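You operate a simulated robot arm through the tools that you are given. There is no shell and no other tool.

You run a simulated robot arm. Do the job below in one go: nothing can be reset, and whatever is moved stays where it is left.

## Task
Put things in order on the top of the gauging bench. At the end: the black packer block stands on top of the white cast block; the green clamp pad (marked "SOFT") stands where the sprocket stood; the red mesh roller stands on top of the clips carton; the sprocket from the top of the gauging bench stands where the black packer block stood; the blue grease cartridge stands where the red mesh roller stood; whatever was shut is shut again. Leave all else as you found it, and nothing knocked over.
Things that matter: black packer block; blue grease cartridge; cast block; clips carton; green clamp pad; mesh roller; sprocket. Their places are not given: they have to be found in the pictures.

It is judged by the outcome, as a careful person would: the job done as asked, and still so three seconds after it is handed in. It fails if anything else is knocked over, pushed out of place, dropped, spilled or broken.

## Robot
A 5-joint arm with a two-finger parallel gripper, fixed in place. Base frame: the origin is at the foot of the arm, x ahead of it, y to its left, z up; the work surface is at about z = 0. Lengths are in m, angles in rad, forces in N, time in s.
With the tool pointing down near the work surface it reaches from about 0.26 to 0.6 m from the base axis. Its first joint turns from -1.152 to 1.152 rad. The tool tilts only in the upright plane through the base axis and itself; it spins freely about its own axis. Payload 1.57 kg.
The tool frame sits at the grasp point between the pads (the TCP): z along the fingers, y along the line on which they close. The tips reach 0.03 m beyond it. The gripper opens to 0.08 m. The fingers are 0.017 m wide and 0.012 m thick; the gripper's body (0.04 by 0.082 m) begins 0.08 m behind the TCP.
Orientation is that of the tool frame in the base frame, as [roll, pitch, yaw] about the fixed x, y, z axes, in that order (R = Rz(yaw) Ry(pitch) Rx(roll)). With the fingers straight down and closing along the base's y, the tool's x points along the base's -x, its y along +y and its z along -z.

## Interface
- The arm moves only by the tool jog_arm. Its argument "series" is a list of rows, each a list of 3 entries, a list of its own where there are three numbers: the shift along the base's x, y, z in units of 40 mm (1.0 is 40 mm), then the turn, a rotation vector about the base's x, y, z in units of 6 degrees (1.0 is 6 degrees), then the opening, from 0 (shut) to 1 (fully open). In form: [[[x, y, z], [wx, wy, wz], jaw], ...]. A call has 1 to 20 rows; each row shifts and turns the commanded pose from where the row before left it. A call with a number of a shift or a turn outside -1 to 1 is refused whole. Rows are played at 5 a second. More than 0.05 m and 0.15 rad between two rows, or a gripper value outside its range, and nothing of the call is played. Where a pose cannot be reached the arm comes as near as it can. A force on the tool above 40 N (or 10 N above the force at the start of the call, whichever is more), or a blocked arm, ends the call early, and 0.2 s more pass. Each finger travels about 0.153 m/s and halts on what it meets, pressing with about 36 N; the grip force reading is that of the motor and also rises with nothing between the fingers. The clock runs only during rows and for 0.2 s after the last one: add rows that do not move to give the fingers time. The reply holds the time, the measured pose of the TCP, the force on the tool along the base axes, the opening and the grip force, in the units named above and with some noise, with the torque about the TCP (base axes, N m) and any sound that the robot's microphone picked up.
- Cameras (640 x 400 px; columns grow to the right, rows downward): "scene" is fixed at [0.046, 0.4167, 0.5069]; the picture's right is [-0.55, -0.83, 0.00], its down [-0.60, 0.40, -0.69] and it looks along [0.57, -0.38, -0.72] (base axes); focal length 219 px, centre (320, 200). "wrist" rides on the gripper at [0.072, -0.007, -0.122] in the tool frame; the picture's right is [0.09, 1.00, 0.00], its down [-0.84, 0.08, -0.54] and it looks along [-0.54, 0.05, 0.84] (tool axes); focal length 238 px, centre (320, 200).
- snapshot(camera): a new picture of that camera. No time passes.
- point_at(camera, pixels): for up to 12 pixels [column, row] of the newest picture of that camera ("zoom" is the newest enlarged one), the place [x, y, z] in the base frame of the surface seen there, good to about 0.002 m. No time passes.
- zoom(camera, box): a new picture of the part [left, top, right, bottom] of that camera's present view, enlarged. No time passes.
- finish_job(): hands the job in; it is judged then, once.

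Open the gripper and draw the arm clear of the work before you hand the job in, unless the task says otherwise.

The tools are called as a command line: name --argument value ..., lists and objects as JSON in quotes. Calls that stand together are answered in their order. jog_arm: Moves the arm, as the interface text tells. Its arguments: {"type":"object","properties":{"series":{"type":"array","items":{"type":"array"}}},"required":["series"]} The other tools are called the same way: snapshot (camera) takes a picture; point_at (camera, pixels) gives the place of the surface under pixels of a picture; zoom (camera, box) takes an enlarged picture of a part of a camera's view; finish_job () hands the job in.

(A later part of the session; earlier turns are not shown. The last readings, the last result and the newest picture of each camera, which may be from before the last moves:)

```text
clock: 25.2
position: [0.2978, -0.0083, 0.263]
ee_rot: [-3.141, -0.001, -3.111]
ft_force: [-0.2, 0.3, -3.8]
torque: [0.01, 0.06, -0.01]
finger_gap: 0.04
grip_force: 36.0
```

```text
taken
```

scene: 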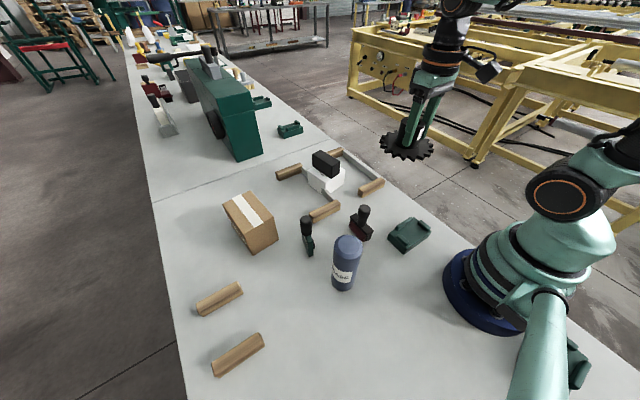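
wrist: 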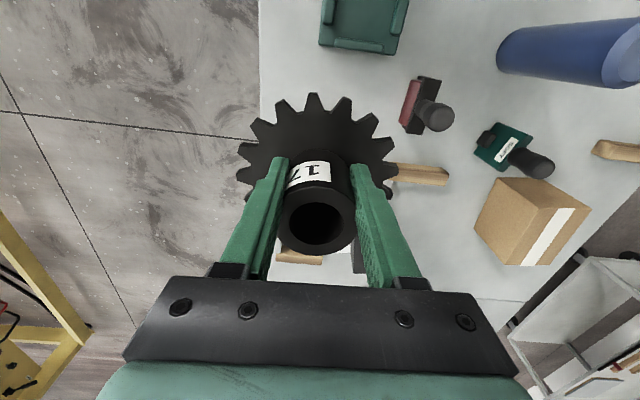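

The gap reading fell from 54 to 40 mm on lifting, so the sprocket may have shifted in the grip; the hub top now shows at (317,222). I'll look closely before moving on.

zoom --camera "wrist" --box '[220, 80, 420, 280]'

point_at --camera "wrist" --pixels '[[313, 95], [244, 150], [395, 150], [280, 222], [354, 222], [317, 190], [317, 250], [265, 105], [370, 103], [250, 175], [385, 180]]'

zoom --camera "scene" --box '[370, 60, 470, 170]'

```text
2.00 times, centred on (320, 180) of wrist
```

zoom: 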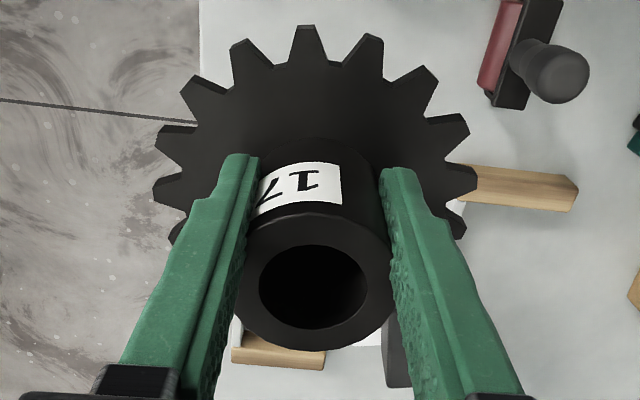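

```text
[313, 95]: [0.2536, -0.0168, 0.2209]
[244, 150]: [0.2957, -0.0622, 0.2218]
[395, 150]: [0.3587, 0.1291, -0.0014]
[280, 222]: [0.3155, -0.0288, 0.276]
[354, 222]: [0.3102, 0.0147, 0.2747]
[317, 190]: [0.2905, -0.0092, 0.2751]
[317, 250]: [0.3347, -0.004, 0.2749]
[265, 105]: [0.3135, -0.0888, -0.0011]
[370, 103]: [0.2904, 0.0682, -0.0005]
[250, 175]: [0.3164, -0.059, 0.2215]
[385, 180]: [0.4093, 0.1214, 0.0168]
```

```text
3.64 times, centred on (420, 115) of scene
```

zoom: 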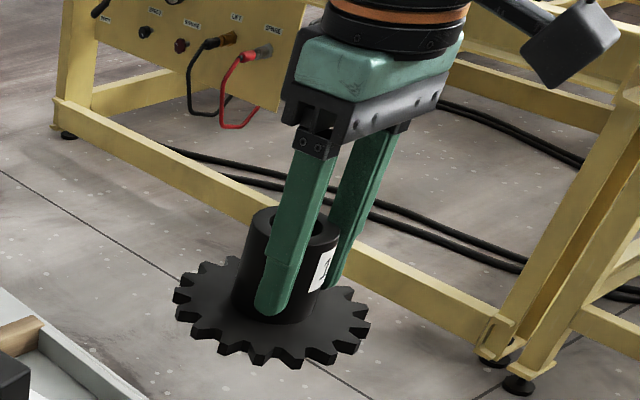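

The hub centre has been squeezed to about (0.3125,-0.007), roughly 15 mm forward of the pads, though the sprocket is still level; the tips had closed on a wider fillet at the hub's foot. I'll set it back where it stood (shifting 14.5 mm in -x) and regrip higher on the hub.

jog_arm --series '[[[-0.18, 0, 0], [0, 0, 0], 0], [[-0.18, 0, 0], [0, 0, 0], 0], [[0, 0, -0.4], [0, 0, 0], 0], [[0, 0, -0.7], [0, 0, 0], 0], [[0, 0, -0.8], [0, 0, 0], 0], [[0, 0, -0.8], [0, 0, 0], 0], [[0, 0, -0.8], [0, 0, 0], 0], [[0, 0, -0.8], [0, 0, 0], 0], [[0, 0, -0.5], [0, 0, 0], 0], [[0, 0, -0.25], [0, 0, 0], 0], [[0, 0, -0.1], [0, 0, 0], 0], [[0, 0, 0], [0, 0, 0], 0]]'

snapshot --camera "wrist"

zoom --camera "scene" --box '[340, 150, 450, 260]'

```text
clock: 27.8
position: [0.2847, -0.0087, 0.0556]
ee_rot: [3.141, 0.002, -3.111]
ft_force: [0.6, 0.1, -3.9]
torque: [-0.03, 0.08, -0.01]
finger_gap: 0.0398
grip_force: 36.3
```

```text
taken
```

wrist: 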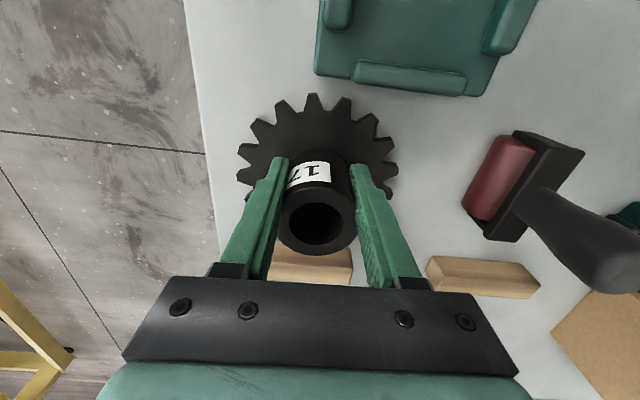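

```text
3.64 times, centred on (395, 205) of scene
```

zoom: 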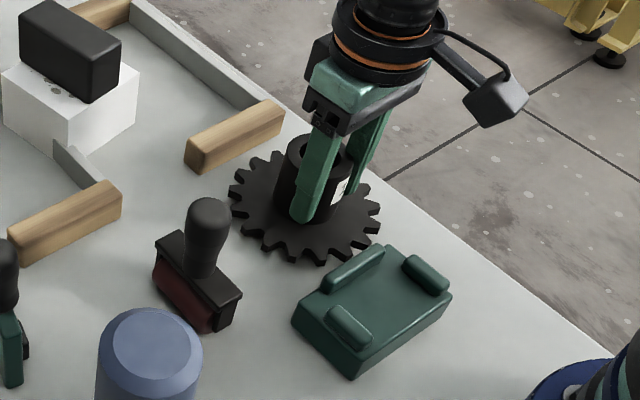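

Still carrying its full weight at z 0.055. I lower in small steps until contact.

jog_arm --series '[[[0, 0, -0.05], [0, 0, 0], 0], [[0, 0, -0.03], [0, 0, 0], 0], [[0, 0, 0], [0, 0, 0], 0]]'

```text
clock: 28.6
position: [0.2844, -0.0079, 0.0521]
ee_rot: [-3.141, 0.001, -3.112]
ft_force: [-0.7, -0.6, -4.4]
torque: [0.04, 0.08, 0.02]
finger_gap: 0.0398
grip_force: 36.2
```

Still free (-4.4 N). I go down another 1.5 mm.

jog_arm --series '[[[0, 0, -0.04], [0, 0, 0], 0], [[0, 0, 0], [0, 0, 0], 0]]'

```text
clock: 29.2
position: [0.2834, -0.0076, 0.0493]
ee_rot: [3.14, -0.001, -3.113]
ft_force: [-0.3, 0.3, -4.5]
torque: [0.03, 0.06, -0.01]
finger_gap: 0.04
grip_force: 36.0
```

Not touching yet at z 0.0493. Another 1 mm down.

jog_arm --series '[[[0, 0, -0.03], [0, 0, 0], 0], [[0, 0, 0], [0, 0, 0], 0]]'

```text
clock: 29.8
position: [0.2836, -0.007, 0.0486]
ee_rot: [3.141, 0.0, -3.11]
ft_force: [-0.6, -0.7, -4.4]
torque: [-0.04, 0.04, 0.01]
finger_gap: 0.04
grip_force: 36.0
```

Still about -4.4 N. Another 1 mm.

jog_arm --series '[[[0, 0, -0.03], [0, 0, 0], 0], [[0, 0, 0], [0, 0, 0], 0]]'

```text
clock: 30.4
position: [0.2848, -0.0074, 0.0494]
ee_rot: [3.141, 0.001, -3.111]
ft_force: [-6.8, -6.3, 22.4]
torque: [-0.27, -0.07, -0.18]
finger_gap: 0.0396
grip_force: 36.1
```

Contact on the bench. I relieve 0.6 mm, open the fingers and rise to view the hub.

jog_arm --series '[[[0, 0, 0.015], [0, 0, 0], 0], [[0, 0, 0], [0, 0, 0], 0.6], [[0, 0, 0], [0, 0, 0], 1], [[0, 0, 0], [0, 0, 0], 1], [[0, 0, 0.5], [0, 0, 0], 1], [[0, 0, 0.9], [0, 0, 0], 1], [[0, 0, 1], [0, 0, 0], 1], [[0, 0, 1], [0, 0, 0], 1], [[0, 0, 0], [0, 0, 0], 1]]'

snapshot --camera "wrist"

zoom --camera "wrist" --box '[240, 50, 400, 210]'

zoom --camera "scene" --box '[340, 150, 450, 260]'

```text
clock: 32.4
position: [0.2856, -0.009, 0.1868]
ee_rot: [3.142, 0.001, -3.11]
ft_force: [0.1, 0.7, -0.5]
torque: [-0.01, 0.0, -0.03]
finger_gap: 0.0803
grip_force: 0.1
```

```text
taken
```

wrist: 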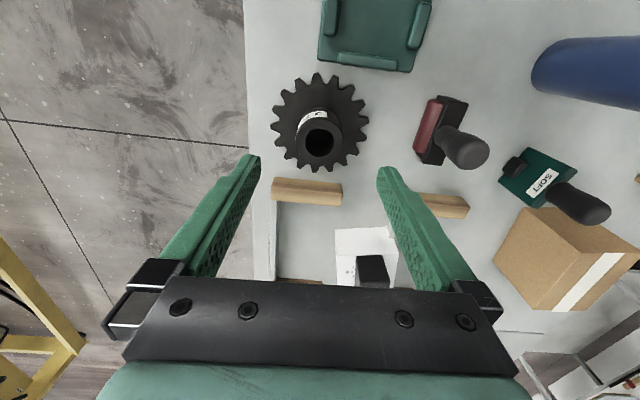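

```text
2.50 times, centred on (320, 130) of wrist
```

zoom: 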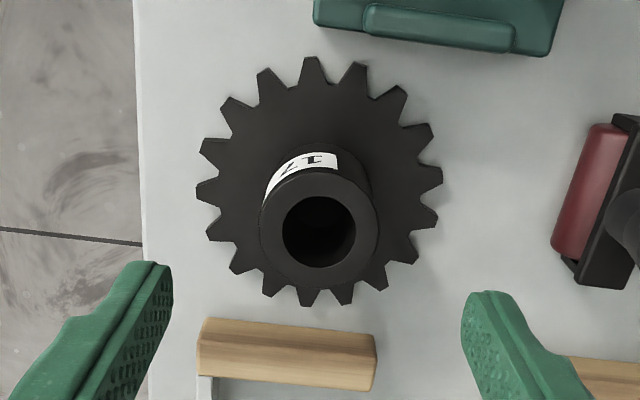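

```text
3.64 times, centred on (395, 205) of scene
```

zoom: 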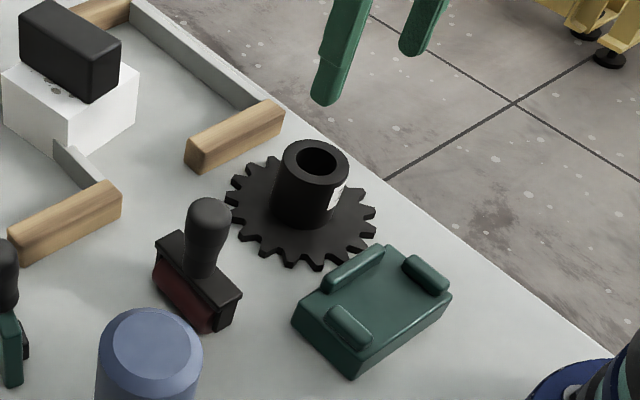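

The sprocket sits level again. I measure its hub rim to centre the new grip.

zoom --camera "wrist" --box '[240, 50, 400, 210]'

point_at --camera "zoom" --pixels '[[265, 230], [374, 230], [319, 180], [319, 285], [312, 62], [312, 303], [200, 190], [438, 178], [290, 250], [350, 250]]'

```text
2.50 times, centred on (320, 130) of wrist
```

zoom: 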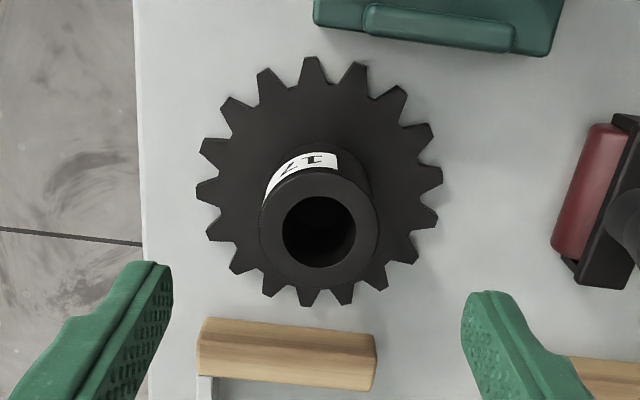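

```text
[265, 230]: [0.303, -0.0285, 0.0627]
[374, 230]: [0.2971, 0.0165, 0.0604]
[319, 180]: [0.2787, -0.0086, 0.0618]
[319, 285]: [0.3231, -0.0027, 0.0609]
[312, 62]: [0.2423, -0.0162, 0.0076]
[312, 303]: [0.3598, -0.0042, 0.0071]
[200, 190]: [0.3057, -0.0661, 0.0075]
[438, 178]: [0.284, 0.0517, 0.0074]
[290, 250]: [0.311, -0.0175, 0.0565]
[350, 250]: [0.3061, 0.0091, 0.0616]
```

The hub centre is at about (0.301,-0.0065), diameter ~44 mm. I shift to it and descend to z about 0.060, so the tips are 30 mm up the straight part of the hub.

jog_arm --series '[[[0.4, 0.04, -0.3], [0, 0, 0], 1], [[0, 0, -0.9], [0, 0, 0], 1], [[0, 0, -0.9], [0, 0, 0], 1], [[0, 0, -0.7], [0, 0, 0], 1], [[0, 0, -0.35], [0, 0, 0], 1], [[0, 0, 0], [0, 0, 0], 1]]'

snapshot --camera "wrist"

```text
clock: 33.8
position: [0.3024, -0.0068, 0.0582]
ee_rot: [-3.141, 0.0, -3.112]
ft_force: [0.2, -0.7, -0.4]
torque: [0.04, 0.0, -0.02]
finger_gap: 0.0799
grip_force: 0.1
```

```text
taken
```

wrist: 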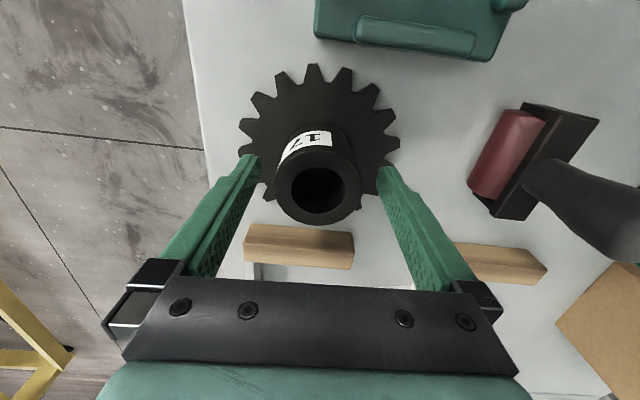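

The hub top appears centred near (317,187), slightly above the expected row 194. I check the rim location against the TCP before closing.

zoom --camera "wrist" --box '[260, 130, 380, 250]'

point_at --camera "wrist" --pixels '[[279, 190], [357, 188], [317, 152], [317, 222], [285, 170], [348, 168], [290, 210], [345, 210]]'

```text
3.33 times, centred on (320, 190) of wrist
```

zoom: 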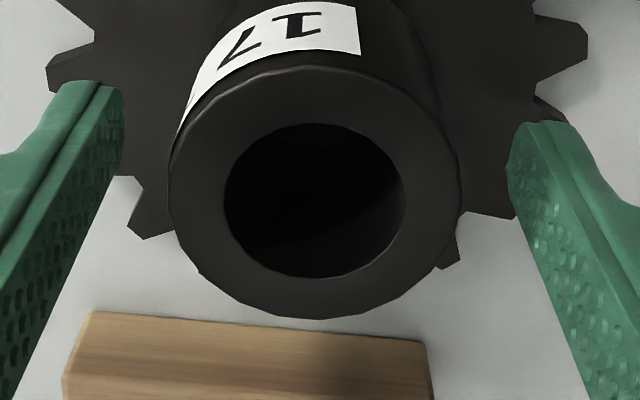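

```text
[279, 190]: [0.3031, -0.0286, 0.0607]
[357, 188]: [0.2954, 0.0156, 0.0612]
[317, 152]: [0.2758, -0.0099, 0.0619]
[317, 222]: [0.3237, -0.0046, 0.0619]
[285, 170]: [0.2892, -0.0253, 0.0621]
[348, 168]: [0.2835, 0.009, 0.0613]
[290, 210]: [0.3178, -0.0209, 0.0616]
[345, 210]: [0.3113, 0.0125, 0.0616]
```

The rim centre is (0.2998,-0.0065), and the picture hints the pads are a few mm too far forward. I shift back 2 mm and close gently.

jog_arm --series '[[[-0.05, 0, 0], [0, 0, 0], 1], [[0, 0, 0], [0, 0, 0], 0.7], [[0, 0, 0], [0, 0, 0], 0.6], [[0, 0, 0], [0, 0, 0], 0.5], [[0, 0, 0], [0, 0, 0], 0], [[0, 0, 0], [0, 0, 0], 0]]'

snapshot --camera "wrist"

zoom --camera "wrist" --box '[220, 100, 420, 260]'

```text
clock: 35.2
position: [0.2988, -0.0057, 0.0589]
ee_rot: [-3.141, -0.001, -3.112]
ft_force: [-0.5, -1.3, 5.3]
torque: [-0.04, -0.13, -0.11]
finger_gap: 0.0395
grip_force: 35.8
```

```text
taken
```

wrist: 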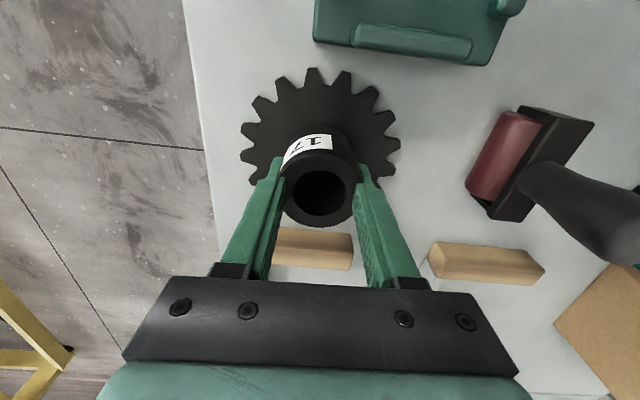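

```text
2.50 times, centred on (320, 180) of wrist
```

zoom: 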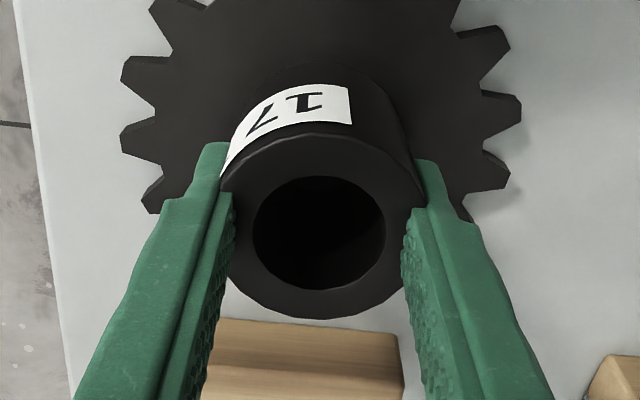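

The gap is 39.5 mm and the hub looks centred between the pads at (318,190). I lift a little and check for slip.

jog_arm --series '[[[0, 0, 0.1], [0, 0, 0], 0], [[0, 0, 0.2], [0, 0, 0], 0], [[0, 0, 0.4], [0, 0, 0], 0], [[0, 0, 0.6], [0, 0, 0], 0], [[0, 0, 0], [0, 0, 0], 0]]'

snapshot --camera "wrist"

point_at --camera "wrist" --pixels '[[317, 155], [317, 222], [288, 190], [350, 190], [313, 72], [246, 130], [396, 130]]'

```text
clock: 36.4
position: [0.2991, -0.0064, 0.1113]
ee_rot: [-3.141, 0.0, -3.114]
ft_force: [-0.6, -0.1, -4.9]
torque: [-0.01, 0.07, -0.05]
finger_gap: 0.0394
grip_force: 35.6
```

```text
taken
```

wrist: 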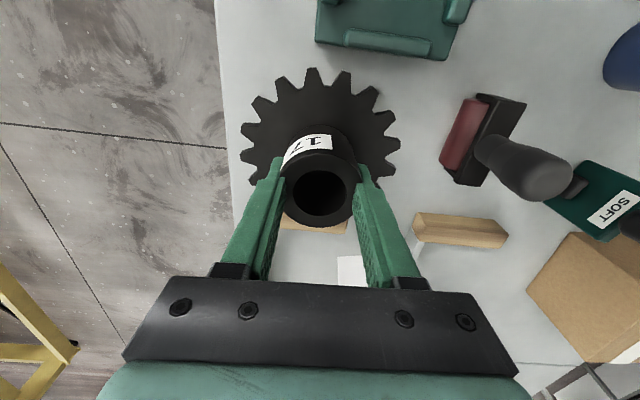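

```text
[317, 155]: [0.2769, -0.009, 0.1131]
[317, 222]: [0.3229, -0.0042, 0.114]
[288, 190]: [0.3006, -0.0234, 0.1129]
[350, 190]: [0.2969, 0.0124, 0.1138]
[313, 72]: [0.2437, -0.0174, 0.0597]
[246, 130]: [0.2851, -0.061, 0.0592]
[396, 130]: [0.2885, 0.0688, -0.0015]
```

The sprocket rises level with no slip (hub top 0.1135). I lift to about z 0.25 and carry it across to the packer's former place at (0.2585,0.391).

jog_arm --series '[[[0, 0, 0.6], [0, 0, 0], 0], [[0, 0, 0.9], [0, 0, 0], 0], [[0, 0, 0.9], [0, 0, 0], 0], [[0, 0, 0.7], [0, 0, 0], 0], [[0, 0, 0.4], [0, 0, 0], 0], [[-0.05, 0.4, 0], [0, 0, 0], 0], [[-0.08, 0.7, 0], [0, 0, 0], 0], [[-0.1, 0.9, 0], [0, 0, 0], 0], [[-0.1, 0.9, 0], [0, 0, 0], 0], [[-0.1, 0.9, 0], [0, 0, 0], 0], [[-0.1, 0.9, 0], [0, 0, 0], 0], [[-0.1, 0.9, 0], [0, 0, 0], 0], [[-0.1, 0.9, 0], [0, 0, 0], 0], [[-0.1, 0.9, 0], [0, 0, 0], 0], [[-0.1, 0.9, 0], [0, 0, 0], 0], [[-0.08, 0.7, 0], [0, 0, 0], 0], [[-0.02, 0.5, 0], [0, 0, 0], 0], [[0, 0.44, 0], [0, 0, 0], 0], [[0, 0, 0], [0, 0, 0], 0]]'

snapshot --camera "wrist"

snapshot --camera "scene"

```text
clock: 40.4
position: [0.2554, 0.3925, 0.2506]
ee_rot: [-3.141, -0.001, -3.112]
ft_force: [-0.5, 0.6, -4.0]
torque: [0.0, 0.02, -0.02]
finger_gap: 0.0392
grip_force: 36.3
```

```text
taken
```

wrist: 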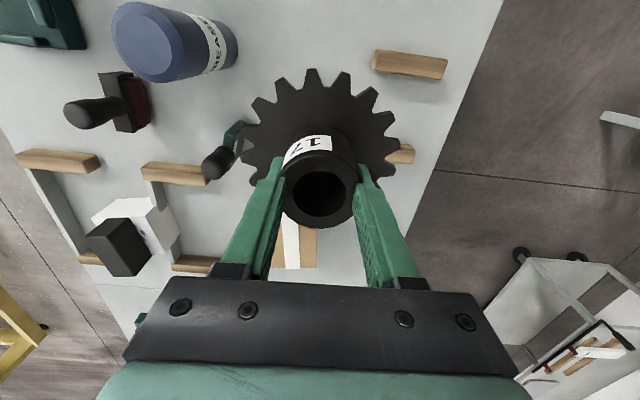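

```text
taken
```

scene: 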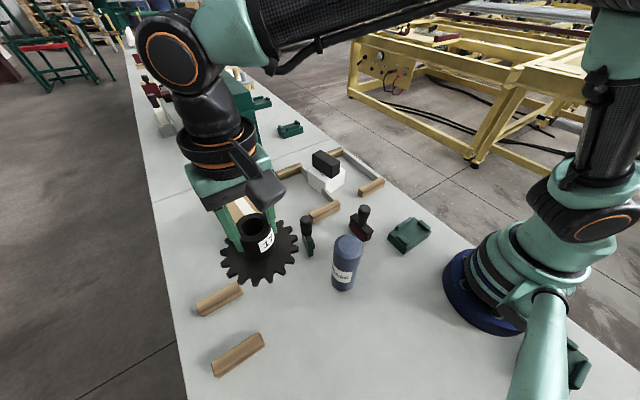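

The sprocket is over the target. I measure its hub rim now to fine-tune the centre to (0.2585,0.3915).

point_at --camera "wrist" --pixels '[[317, 155], [317, 222], [288, 190], [350, 190], [313, 72], [246, 130], [396, 150]]'

```text
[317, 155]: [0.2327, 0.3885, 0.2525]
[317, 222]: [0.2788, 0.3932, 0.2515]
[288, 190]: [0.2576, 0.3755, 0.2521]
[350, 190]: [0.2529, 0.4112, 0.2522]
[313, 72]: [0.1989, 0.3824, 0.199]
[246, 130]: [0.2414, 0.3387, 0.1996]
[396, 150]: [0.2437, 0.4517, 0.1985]
```

The hub centre reads (0.256,0.393); I correct by 2 mm and lower 186 mm, stopping about 4 mm above the bench.

jog_arm --series '[[[0.05, -0.04, -0.3], [0, 0, 0], 0], [[0, 0, -0.6], [0, 0, 0], 0], [[0, 0, -0.9], [0, 0, 0], 0], [[0, 0, -0.9], [0, 0, 0], 0], [[0, 0, -0.9], [0, 0, 0], 0], [[0, 0, -0.6], [0, 0, 0], 0], [[0, 0, -0.3], [0, 0, 0], 0], [[0, 0, -0.15], [0, 0, 0], 0], [[0, 0, 0], [0, 0, 0], 0]]'

snapshot --camera "wrist"

zoom --camera "scene" --box '[190, 180, 350, 320]'

```text
clock: 42.4
position: [0.2595, 0.3898, 0.0641]
ee_rot: [-3.141, 0.0, -3.112]
ft_force: [1.1, -0.6, -3.8]
torque: [0.0, 0.01, 0.0]
finger_gap: 0.039
grip_force: 35.9
```

```text
taken
```

wrist: 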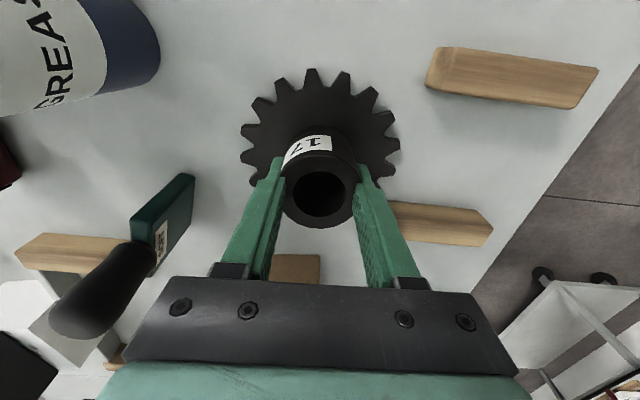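

```text
2.86 times, centred on (270, 250) of scene
```

zoom: 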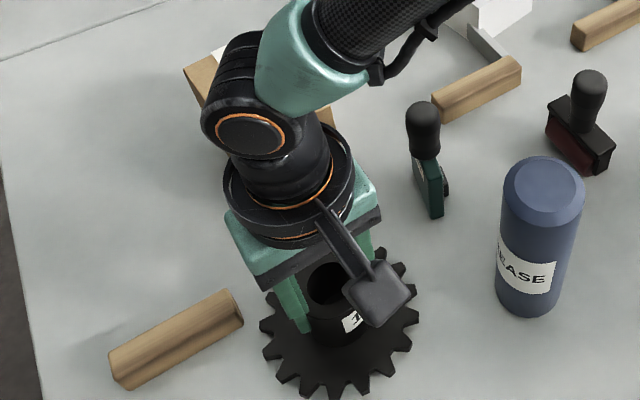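

It hangs a few mm above the bench at the right spot, clear of the wooden blocks. I ease down about 2.5 mm.

jog_arm --series '[[[0, 0, -0.03], [0, 0, 0], 0], [[0, 0, -0.03], [0, 0, 0], 0], [[0, 0, 0], [0, 0, 0], 0]]'

```text
clock: 43.2
position: [0.2586, 0.3893, 0.0625]
ee_rot: [3.141, 0.001, -3.112]
ft_force: [-0.5, -0.3, -4.5]
torque: [0.0, 0.01, -0.02]
finger_gap: 0.039
grip_force: 36.2
```

Still hanging free. Another 1.2 mm down.

jog_arm --series '[[[0, 0, -0.03], [0, 0, 0], 0], [[0, 0, 0], [0, 0, 0], 0]]'

```text
clock: 43.8
position: [0.2599, 0.3893, 0.0607]
ee_rot: [3.141, 0.0, -3.112]
ft_force: [-0.8, 0.5, -4.6]
torque: [0.01, 0.01, 0.01]
finger_gap: 0.0391
grip_force: 36.5
```

Still -4.6 N. Another 1 mm down.

jog_arm --series '[[[0, 0, -0.025], [0, 0, 0], 0], [[0, 0, 0], [0, 0, 0], 0]]'

```text
clock: 44.4
position: [0.2591, 0.3899, 0.0611]
ee_rot: [3.141, 0.0, -3.112]
ft_force: [-0.1, -0.4, -3.7]
torque: [-0.02, 0.01, 0.01]
finger_gap: 0.0394
grip_force: 36.7
```

Load slightly reduced (-3.7 N). Another 1 mm.

jog_arm --series '[[[0, 0, -0.025], [0, 0, 0], 0], [[0, 0, 0], [0, 0, 0], 0]]'

```text
clock: 45.0
position: [0.2597, 0.3903, 0.0598]
ee_rot: [-3.142, 0.002, -3.111]
ft_force: [-2.8, -2.9, 5.3]
torque: [-0.14, -0.05, -0.05]
finger_gap: 0.0394
grip_force: 36.3
```

The sprocket rests on the bench (+5 N). I open and rise to z 0.25.

jog_arm --series '[[[0, 0, 0], [0, 0, 0], 0.55], [[0, 0, 0], [0, 0, 0], 0.8], [[0, 0, 0], [0, 0, 0], 1], [[0, 0, 0.4], [0, 0, 0], 1], [[0, 0, 0.8], [0, 0, 0], 1], [[0, 0, 1], [0, 0, 0], 1], [[0, 0, 1], [0, 0, 0], 1], [[0, 0, 1], [0, 0, 0], 1], [[0, 0, 0.6], [0, 0, 0], 1], [[0, 0, 0], [0, 0, 0], 1]]'

snapshot --camera "wrist"

snapshot --camera "scene"

```text
clock: 47.2
position: [0.2604, 0.3903, 0.2534]
ee_rot: [3.141, 0.001, -3.112]
ft_force: [0.8, -0.4, 0.2]
torque: [0.03, 0.0, 0.0]
finger_gap: 0.08
grip_force: 0.1
```

```text
taken
```

wrist: 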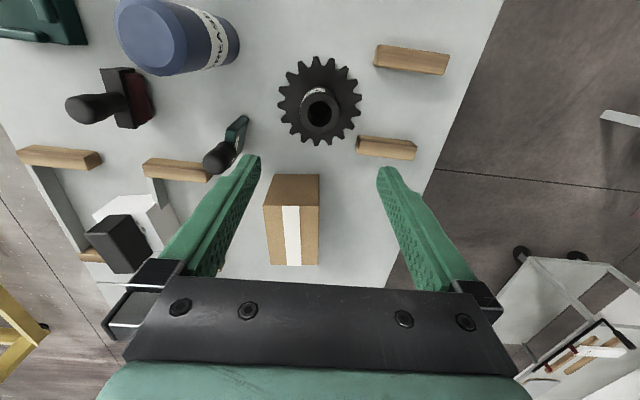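

```text
taken
```

scene: 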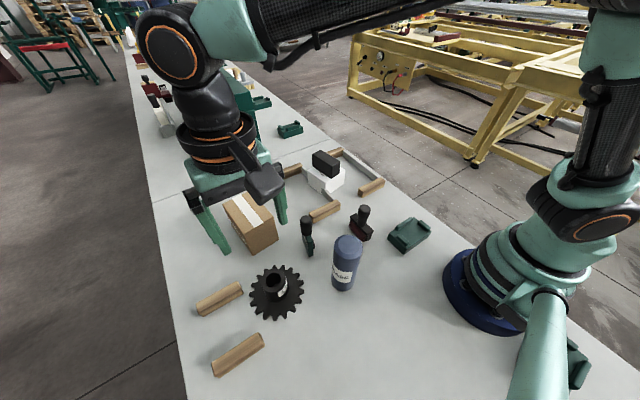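

The sprocket stands at the packer's former place, level, at (319,103). Next I move above the SOFT clamp pad near (0.312,0.278) for a close view.

jog_arm --series '[[[0.32, -0.7, 0], [0, 0, 0], 1], [[0.32, -0.7, 0], [0, 0, 0], 1], [[0.32, -0.7, 0], [0, 0, 0], 1], [[0.32, -0.7, 0], [0, 0, 0], 1], [[0, 0, 0], [0, 0, 0], 1]]'

snapshot --camera "wrist"

zoom --camera "wrist" --box '[260, 60, 400, 180]'

zoom --camera "scene" --box '[280, 205, 340, 265]'

```text
clock: 48.4
position: [0.3108, 0.2762, 0.2512]
ee_rot: [3.141, -0.001, -3.113]
ft_force: [0.4, 0.1, 0.0]
torque: [0.01, 0.01, 0.0]
finger_gap: 0.08
grip_force: 0.0
```

```text
taken
```

wrist: 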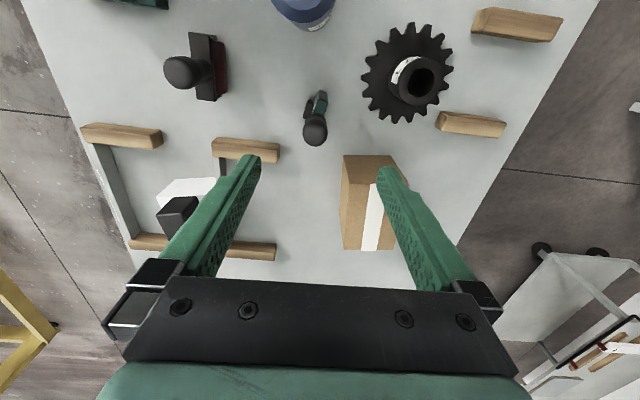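

```text
3.33 times, centred on (330, 120) of wrist
```

zoom: 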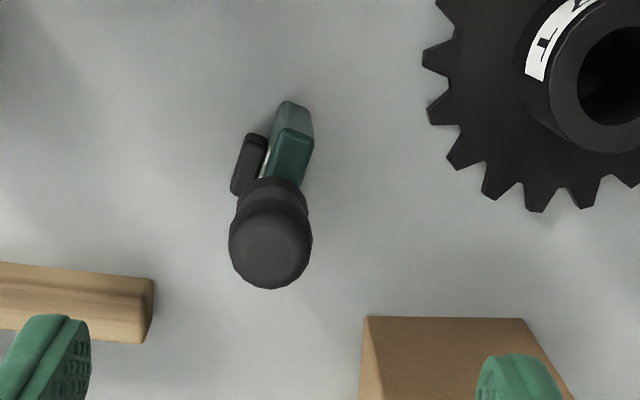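

```text
6.67 times, centred on (310, 235) of scene
```

zoom: 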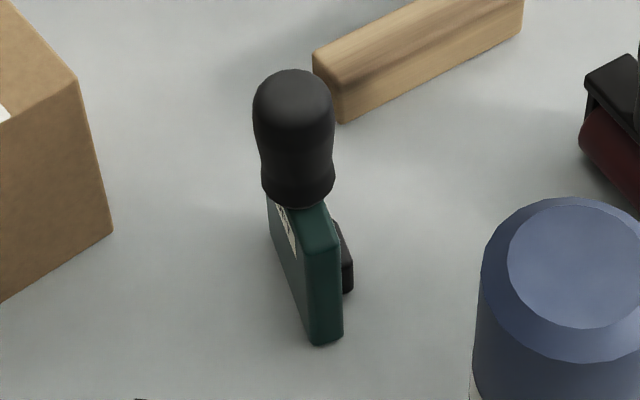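

The pad's plate runs roughly along x with the knob above it at wrist (315,130). I measure the knob and plate points in both views.

point_at --camera "zoom" --pixels '[[293, 90], [293, 130], [293, 180], [293, 195], [308, 245], [338, 238], [322, 300], [270, 205], [285, 250], [312, 335], [348, 260], [334, 330]]'

zoom --camera "wrist" --box '[290, 80, 350, 155]'

```text
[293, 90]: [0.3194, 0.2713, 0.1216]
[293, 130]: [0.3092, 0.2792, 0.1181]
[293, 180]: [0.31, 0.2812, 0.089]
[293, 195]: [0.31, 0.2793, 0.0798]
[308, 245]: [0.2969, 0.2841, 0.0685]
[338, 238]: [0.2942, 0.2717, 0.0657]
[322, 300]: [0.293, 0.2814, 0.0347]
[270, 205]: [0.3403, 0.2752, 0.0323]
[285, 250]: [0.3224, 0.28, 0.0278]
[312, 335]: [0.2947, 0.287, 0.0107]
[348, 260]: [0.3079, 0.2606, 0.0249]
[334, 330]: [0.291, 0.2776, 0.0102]
```

```text
5.33 times, centred on (320, 118) of wrist
```

zoom: 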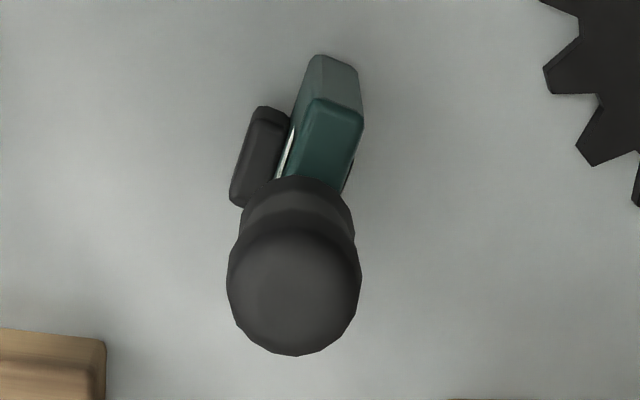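

point_at --camera "zoom" --pixels '[[312, 102], [355, 118], [300, 165], [345, 175], [330, 130], [295, 290], [240, 290], [355, 290], [295, 345], [265, 120], [245, 190], [335, 80]]'

```text
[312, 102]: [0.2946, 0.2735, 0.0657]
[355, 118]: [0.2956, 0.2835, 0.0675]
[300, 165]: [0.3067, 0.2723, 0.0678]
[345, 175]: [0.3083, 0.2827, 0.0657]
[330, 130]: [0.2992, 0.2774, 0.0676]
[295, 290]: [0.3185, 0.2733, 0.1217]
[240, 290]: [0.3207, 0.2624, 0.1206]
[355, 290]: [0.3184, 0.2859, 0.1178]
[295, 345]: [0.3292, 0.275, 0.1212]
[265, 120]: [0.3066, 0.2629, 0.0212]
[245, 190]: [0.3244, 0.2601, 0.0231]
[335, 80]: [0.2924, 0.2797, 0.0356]
```

The knob centre is about (0.3205,0.2735), top z 0.122, plate yaw about -10°. I turn the tool to close across the plate, centre on the knob and go down to z 0.15 with the fingers half open to check.

jog_arm --series '[[[0.25, -0.09, 0], [0, 0, -0.9], 1], [[0, 0, -0.5], [0, 0, -0.9], 1], [[0, 0, -0.6], [0, 0, 0], 1], [[0, 0, -0.4], [0, 0, 0], 0.7], [[0, 0, 0], [0, 0, 0], 0.7]]'

snapshot --camera "wrist"

zoom --camera "wrist" --box '[240, 60, 400, 220]'

zoom --camera "scene" --box '[250, 160, 360, 270]'

```text
clock: 49.6
position: [0.32, 0.2742, 0.1912]
ee_rot: [3.141, 0.0, 2.983]
ft_force: [0.2, 0.1, 0.4]
torque: [0.02, -0.03, 0.01]
finger_gap: 0.056
grip_force: 0.0
```

```text
taken
```

wrist: 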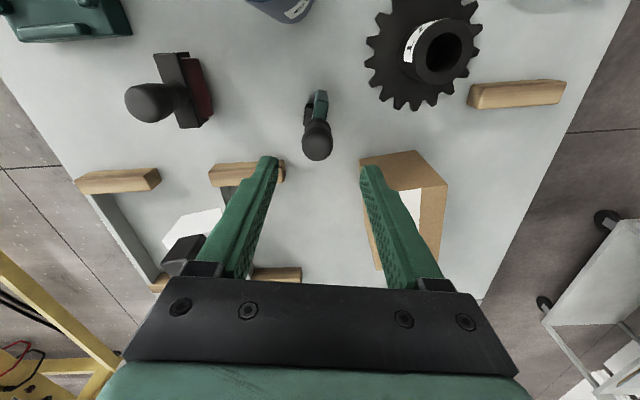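

```text
2.50 times, centred on (320, 140) of wrist
```

zoom: 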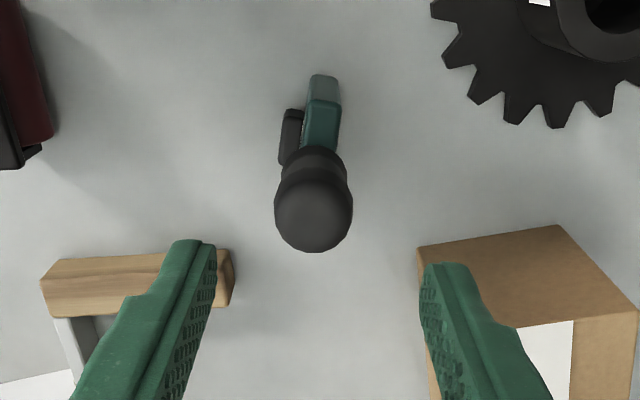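

```text
3.64 times, centred on (305, 215) of scene
```

zoom: 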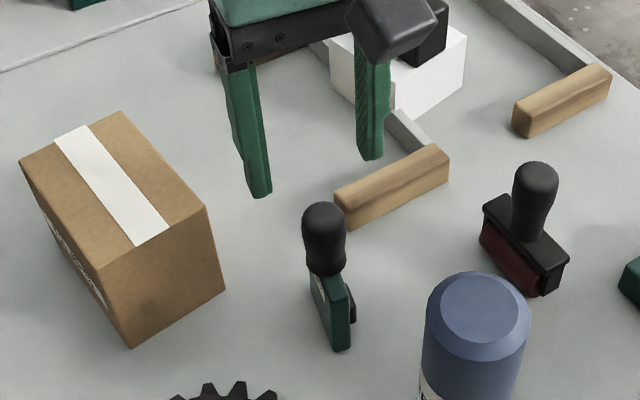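

The knob appears at (317,145), about 2 mm to the -y side of the finger centre, and the plate lines up with the tool. I correct and descend to z about 0.102 around the knob.

jog_arm --series '[[[0, -0.05, -0.3], [0, 0, 0], 0.7], [[0, 0, -0.7], [0, 0, 0], 0.7], [[0, 0, -0.7], [0, 0, 0], 0.7], [[0, 0, -0.4], [0, 0, 0], 0.7], [[0, 0, -0.12], [0, 0, 0], 0.7], [[0, 0, 0], [0, 0, 0], 0.7]]'

snapshot --camera "wrist"

zoom --camera "wrist" --box '[240, 100, 400, 260]'

zoom --camera "scene" --box '[270, 190, 340, 265]'

```text
clock: 51.0
position: [0.3198, 0.2716, 0.1015]
ee_rot: [-3.141, 0.001, 2.982]
ft_force: [0.7, 0.7, 0.5]
torque: [0.0, -0.02, -0.01]
finger_gap: 0.056
grip_force: 0.0
```

```text
taken
```

wrist: 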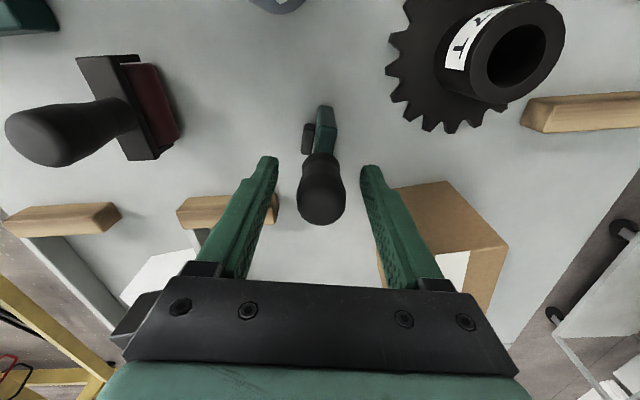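

```text
2.50 times, centred on (320, 180) of wrist
```

zoom: 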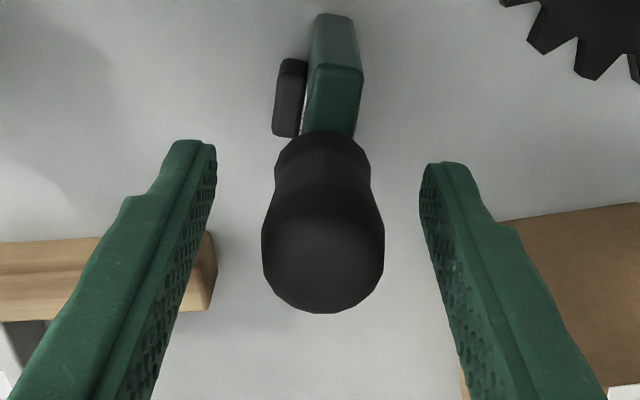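

```text
5.33 times, centred on (305, 228) of scene
```

zoom: 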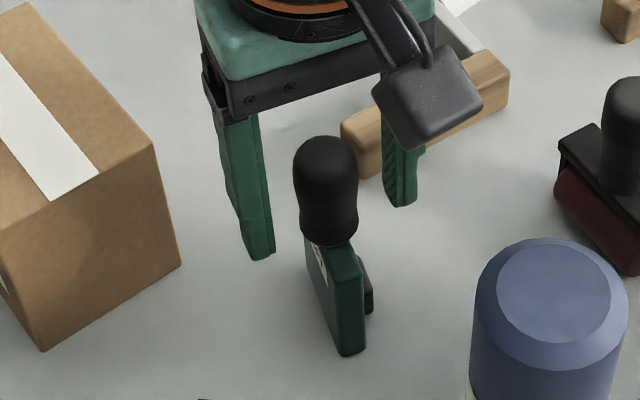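

The knob is centred between the fingers at (321,199). I close in gradual steps.

jog_arm --series '[[[0, 0, 0], [0, 0, 0], 0.5], [[0, 0, 0], [0, 0, 0], 0.42], [[0, 0, 0], [0, 0, 0], 0.38], [[0, 0, 0], [0, 0, 0], 0.34], [[0, 0, 0], [0, 0, 0], 0.3], [[0, 0, 0], [0, 0, 0], 0.2], [[0, 0, 0], [0, 0, 0], 0], [[0, 0, 0], [0, 0, 0], 0]]'

snapshot --camera "wrist"

zoom --camera "scene" --box '[270, 190, 340, 265]'

```text
clock: 52.8
position: [0.3202, 0.2716, 0.1026]
ee_rot: [3.141, -0.001, 2.982]
ft_force: [-0.8, -0.4, 0.2]
torque: [0.01, 0.01, -0.03]
finger_gap: 0.0249
grip_force: 35.9
```

```text
taken
```

wrist: 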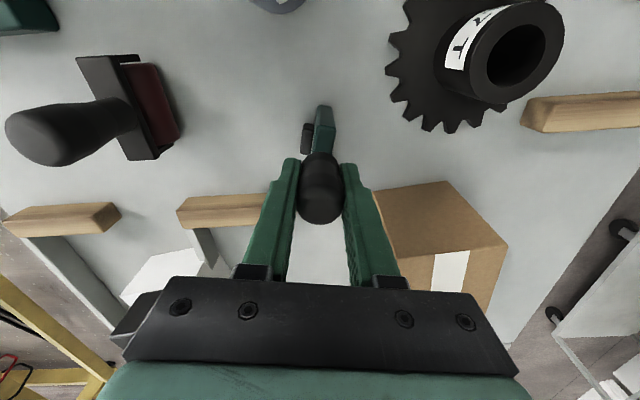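

```text
5.33 times, centred on (305, 228) of scene
```

zoom: 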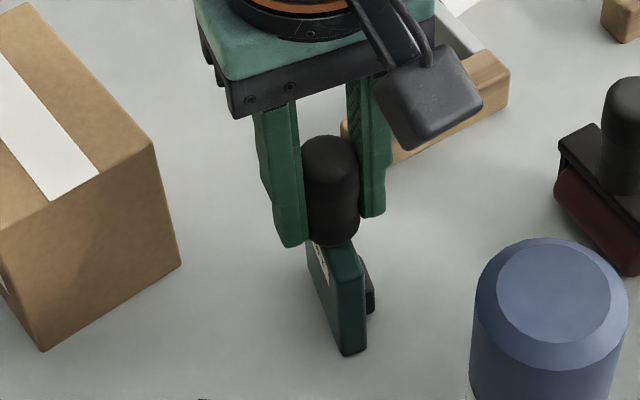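

The knob is held at 25 mm gap, pad still upright. I lift slowly to z 0.26 and check.

jog_arm --series '[[[0, 0, 0.15], [0, 0, 0], 0], [[0, 0, 0.4], [0, 0, 0], 0], [[0, 0, 0.8], [0, 0, 0], 0], [[0, 0, 0.9], [0, 0, 0], 0], [[0, 0, 0.9], [0, 0, 0], 0], [[0, 0, 0.5], [0, 0, 0], 0], [[0, 0, 0.25], [0, 0, 0], 0], [[0, 0, 0], [0, 0, 0], 0]]'

snapshot --camera "wrist"

zoom --camera "scene" --box '[260, 110, 370, 240]'

```text
clock: 54.6
position: [0.32, 0.271, 0.2589]
ee_rot: [-3.14, -0.001, 2.982]
ft_force: [-0.5, 0.0, -0.6]
torque: [0.0, 0.0, 0.01]
finger_gap: 0.0251
grip_force: 36.4
```

```text
taken
```

wrist: 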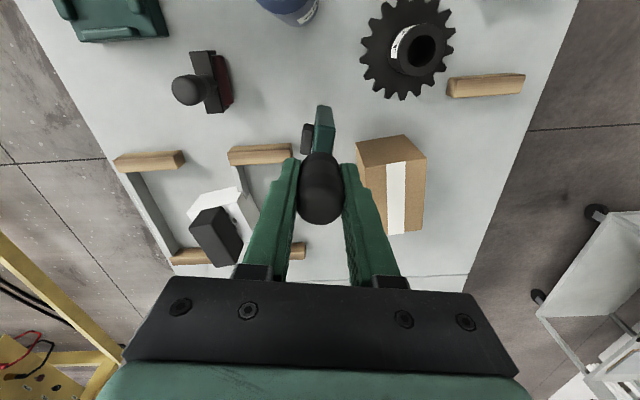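

```text
3.08 times, centred on (315, 175) of scene
```

zoom: 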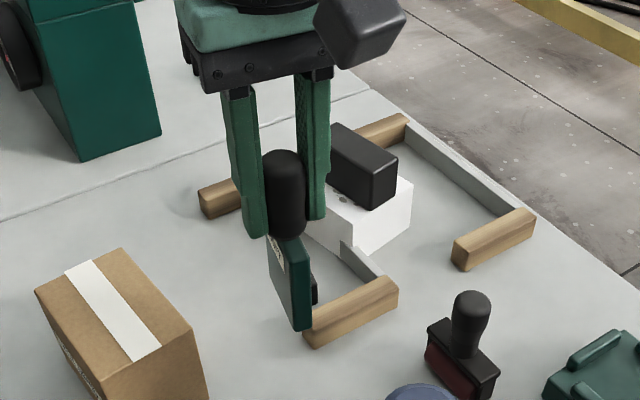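

The pad hangs straight from the grip. I carry it to above the sprocket's former place at (0.2985,-0.008).

jog_arm --series '[[[-0.03, -0.4, 0], [0, 0, 0], 0], [[-0.06, -0.7, 0], [0, 0, 0], 0], [[-0.06, -0.8, 0], [0, 0, 0], 0], [[-0.06, -0.8, 0], [0, 0, 0], 0], [[-0.06, -0.8, 0], [0, 0, 0], 0], [[-0.06, -0.8, 0], [0, 0, 0], 0], [[-0.06, -0.8, 0], [0, 0, 0], 0], [[-0.06, -0.8, 0], [0, 0, 0], 0], [[-0.06, -0.7, 0], [0, 0, 0], 0], [[-0.03, -0.37, 0], [0, 0, 0], 0], [[0, 0, 0], [0, 0, 0], 0], [[0, 0, -0.5], [0, 0, 0], 0], [[0, 0, -0.9], [0, 0, 0], 0], [[0, 0, -0.9], [0, 0, 0], 0], [[0, 0, -0.7], [0, 0, 0], 0], [[0, 0, -0.4], [0, 0, 0], 0], [[0, 0, 0], [0, 0, 0], 0]]'

snapshot --camera "wrist"

snapshot --camera "scene"

zoom --camera "scene" --box '[340, 140, 450, 260]'

```text
clock: 58.2
position: [0.2989, -0.0058, 0.1226]
ee_rot: [3.142, 0.0, 2.983]
ft_force: [0.2, 0.0, -1.4]
torque: [0.0, 0.01, 0.02]
finger_gap: 0.0248
grip_force: 35.7
```

```text
taken
```

wrist: 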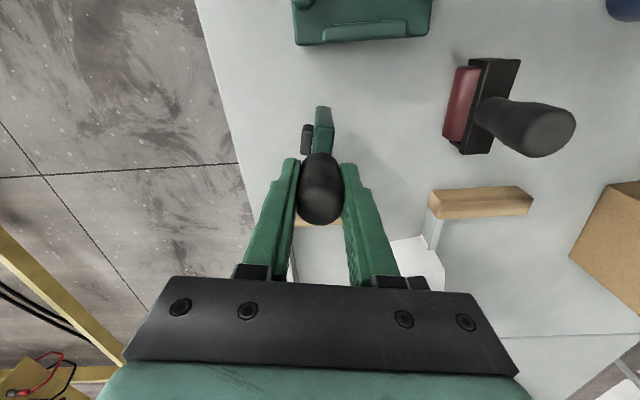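

```text
taken
```

scene: 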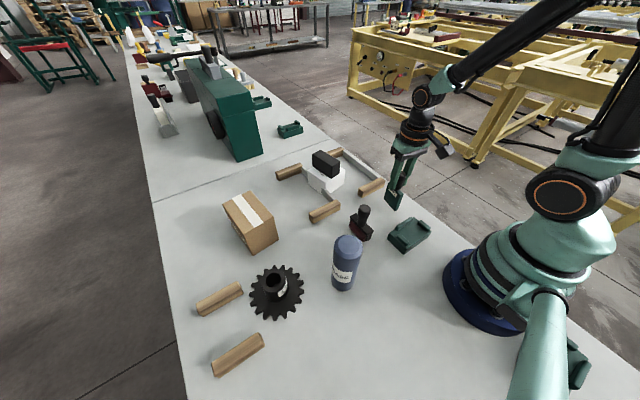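

```text
3.33 times, centred on (395, 200) of scene
```

zoom: 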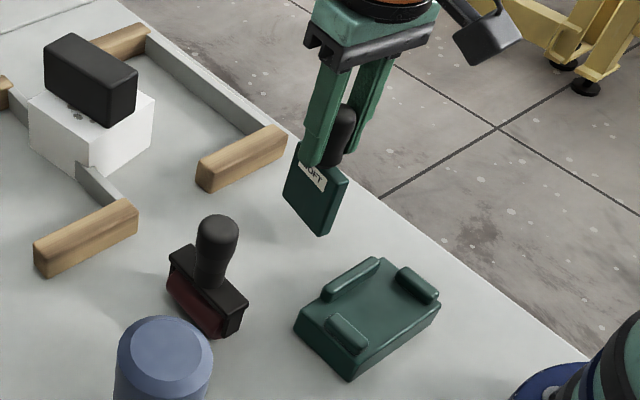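

The pad hangs upright over the empty spot at about (0.299,-0.007). I lower to about 3 mm above the bench.

jog_arm --series '[[[0, 0, -0.25], [0, 0, 0], 0], [[0, 0, -0.15], [0, 0, 0], 0], [[0, 0, -0.05], [0, 0, 0], 0], [[0, 0, 0], [0, 0, 0], 0]]'

```text
clock: 59.2
position: [0.2997, -0.0067, 0.1049]
ee_rot: [-3.141, 0.0, 2.983]
ft_force: [-0.4, -0.5, -1.4]
torque: [0.02, -0.03, -0.01]
finger_gap: 0.0246
grip_force: 36.2
```

Not in contact yet (z 0.105, -1.4 N). Down 1.2 mm.

jog_arm --series '[[[0, 0, -0.03], [0, 0, 0], 0], [[0, 0, 0], [0, 0, 0], 0]]'

```text
clock: 59.8
position: [0.3008, -0.0072, 0.1035]
ee_rot: [-3.141, 0.0, 2.983]
ft_force: [0.4, -0.7, -1.5]
torque: [0.0, 0.01, 0.01]
finger_gap: 0.0252
grip_force: 36.1
```

Still free. Down another 1 mm.

jog_arm --series '[[[0, 0, -0.025], [0, 0, 0], 0], [[0, 0, 0], [0, 0, 0], 0]]'

```text
clock: 60.4
position: [0.2995, -0.0073, 0.1026]
ee_rot: [3.141, 0.0, 2.982]
ft_force: [-0.9, -1.4, 3.8]
torque: [-0.04, 0.11, -0.06]
finger_gap: 0.0251
grip_force: 35.9
```

Light contact (+3.8 N). I check that the pad stands square before releasing.

zoom --camera "scene" --box '[355, 150, 435, 240]'

snapshot --camera "wrist"

```text
4.44 times, centred on (395, 195) of scene
```

zoom: 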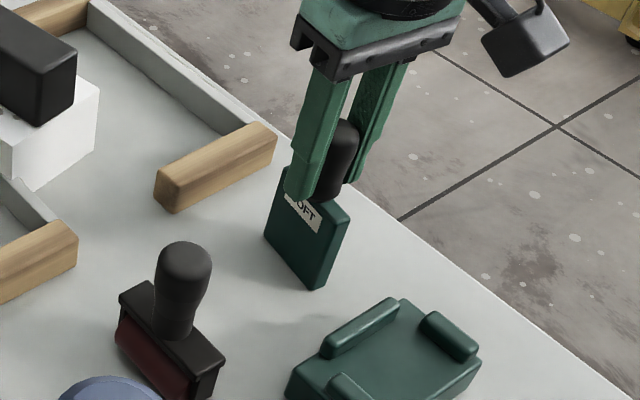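

```text
taken
```

wrist: 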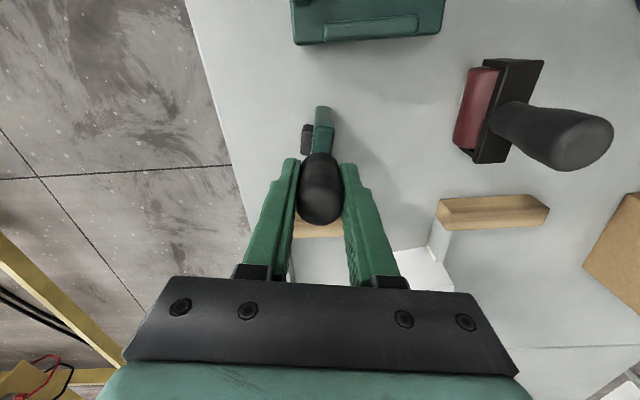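

It stands square. I open gradually and stay put to verify it remains upright before rising.

jog_arm --series '[[[0, 0, 0], [0, 0, 0], 0.34], [[0, 0, 0], [0, 0, 0], 0.38], [[0, 0, 0], [0, 0, 0], 0.45], [[0, 0, 0], [0, 0, 0], 0.6], [[0, 0, 0], [0, 0, 0], 0.75], [[0, 0, 0], [0, 0, 0], 0.75]]'

snapshot --camera "wrist"

zoom --camera "scene" --box '[355, 150, 435, 240]'

```text
clock: 61.8
position: [0.2987, -0.0068, 0.1025]
ee_rot: [-3.142, 0.0, 2.981]
ft_force: [0.5, -0.7, 0.0]
torque: [-0.01, -0.01, -0.02]
finger_gap: 0.0601
grip_force: 0.0
```

```text
taken
```

wrist: 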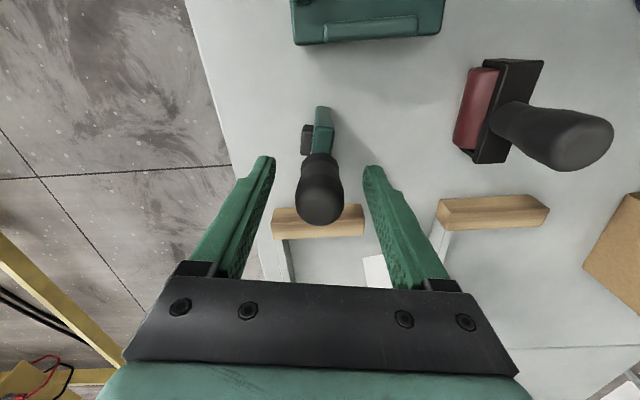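

```text
4.44 times, centred on (395, 195) of scene
```

zoom: 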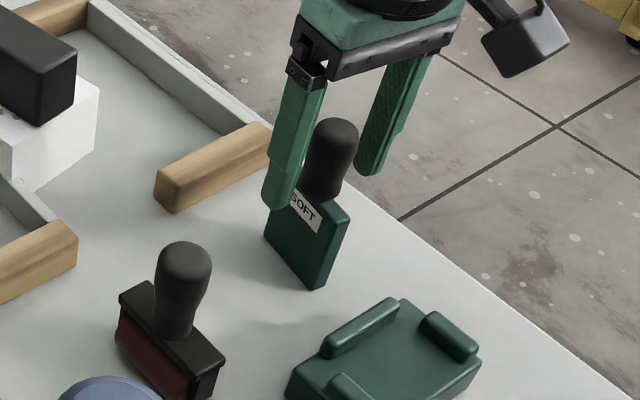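

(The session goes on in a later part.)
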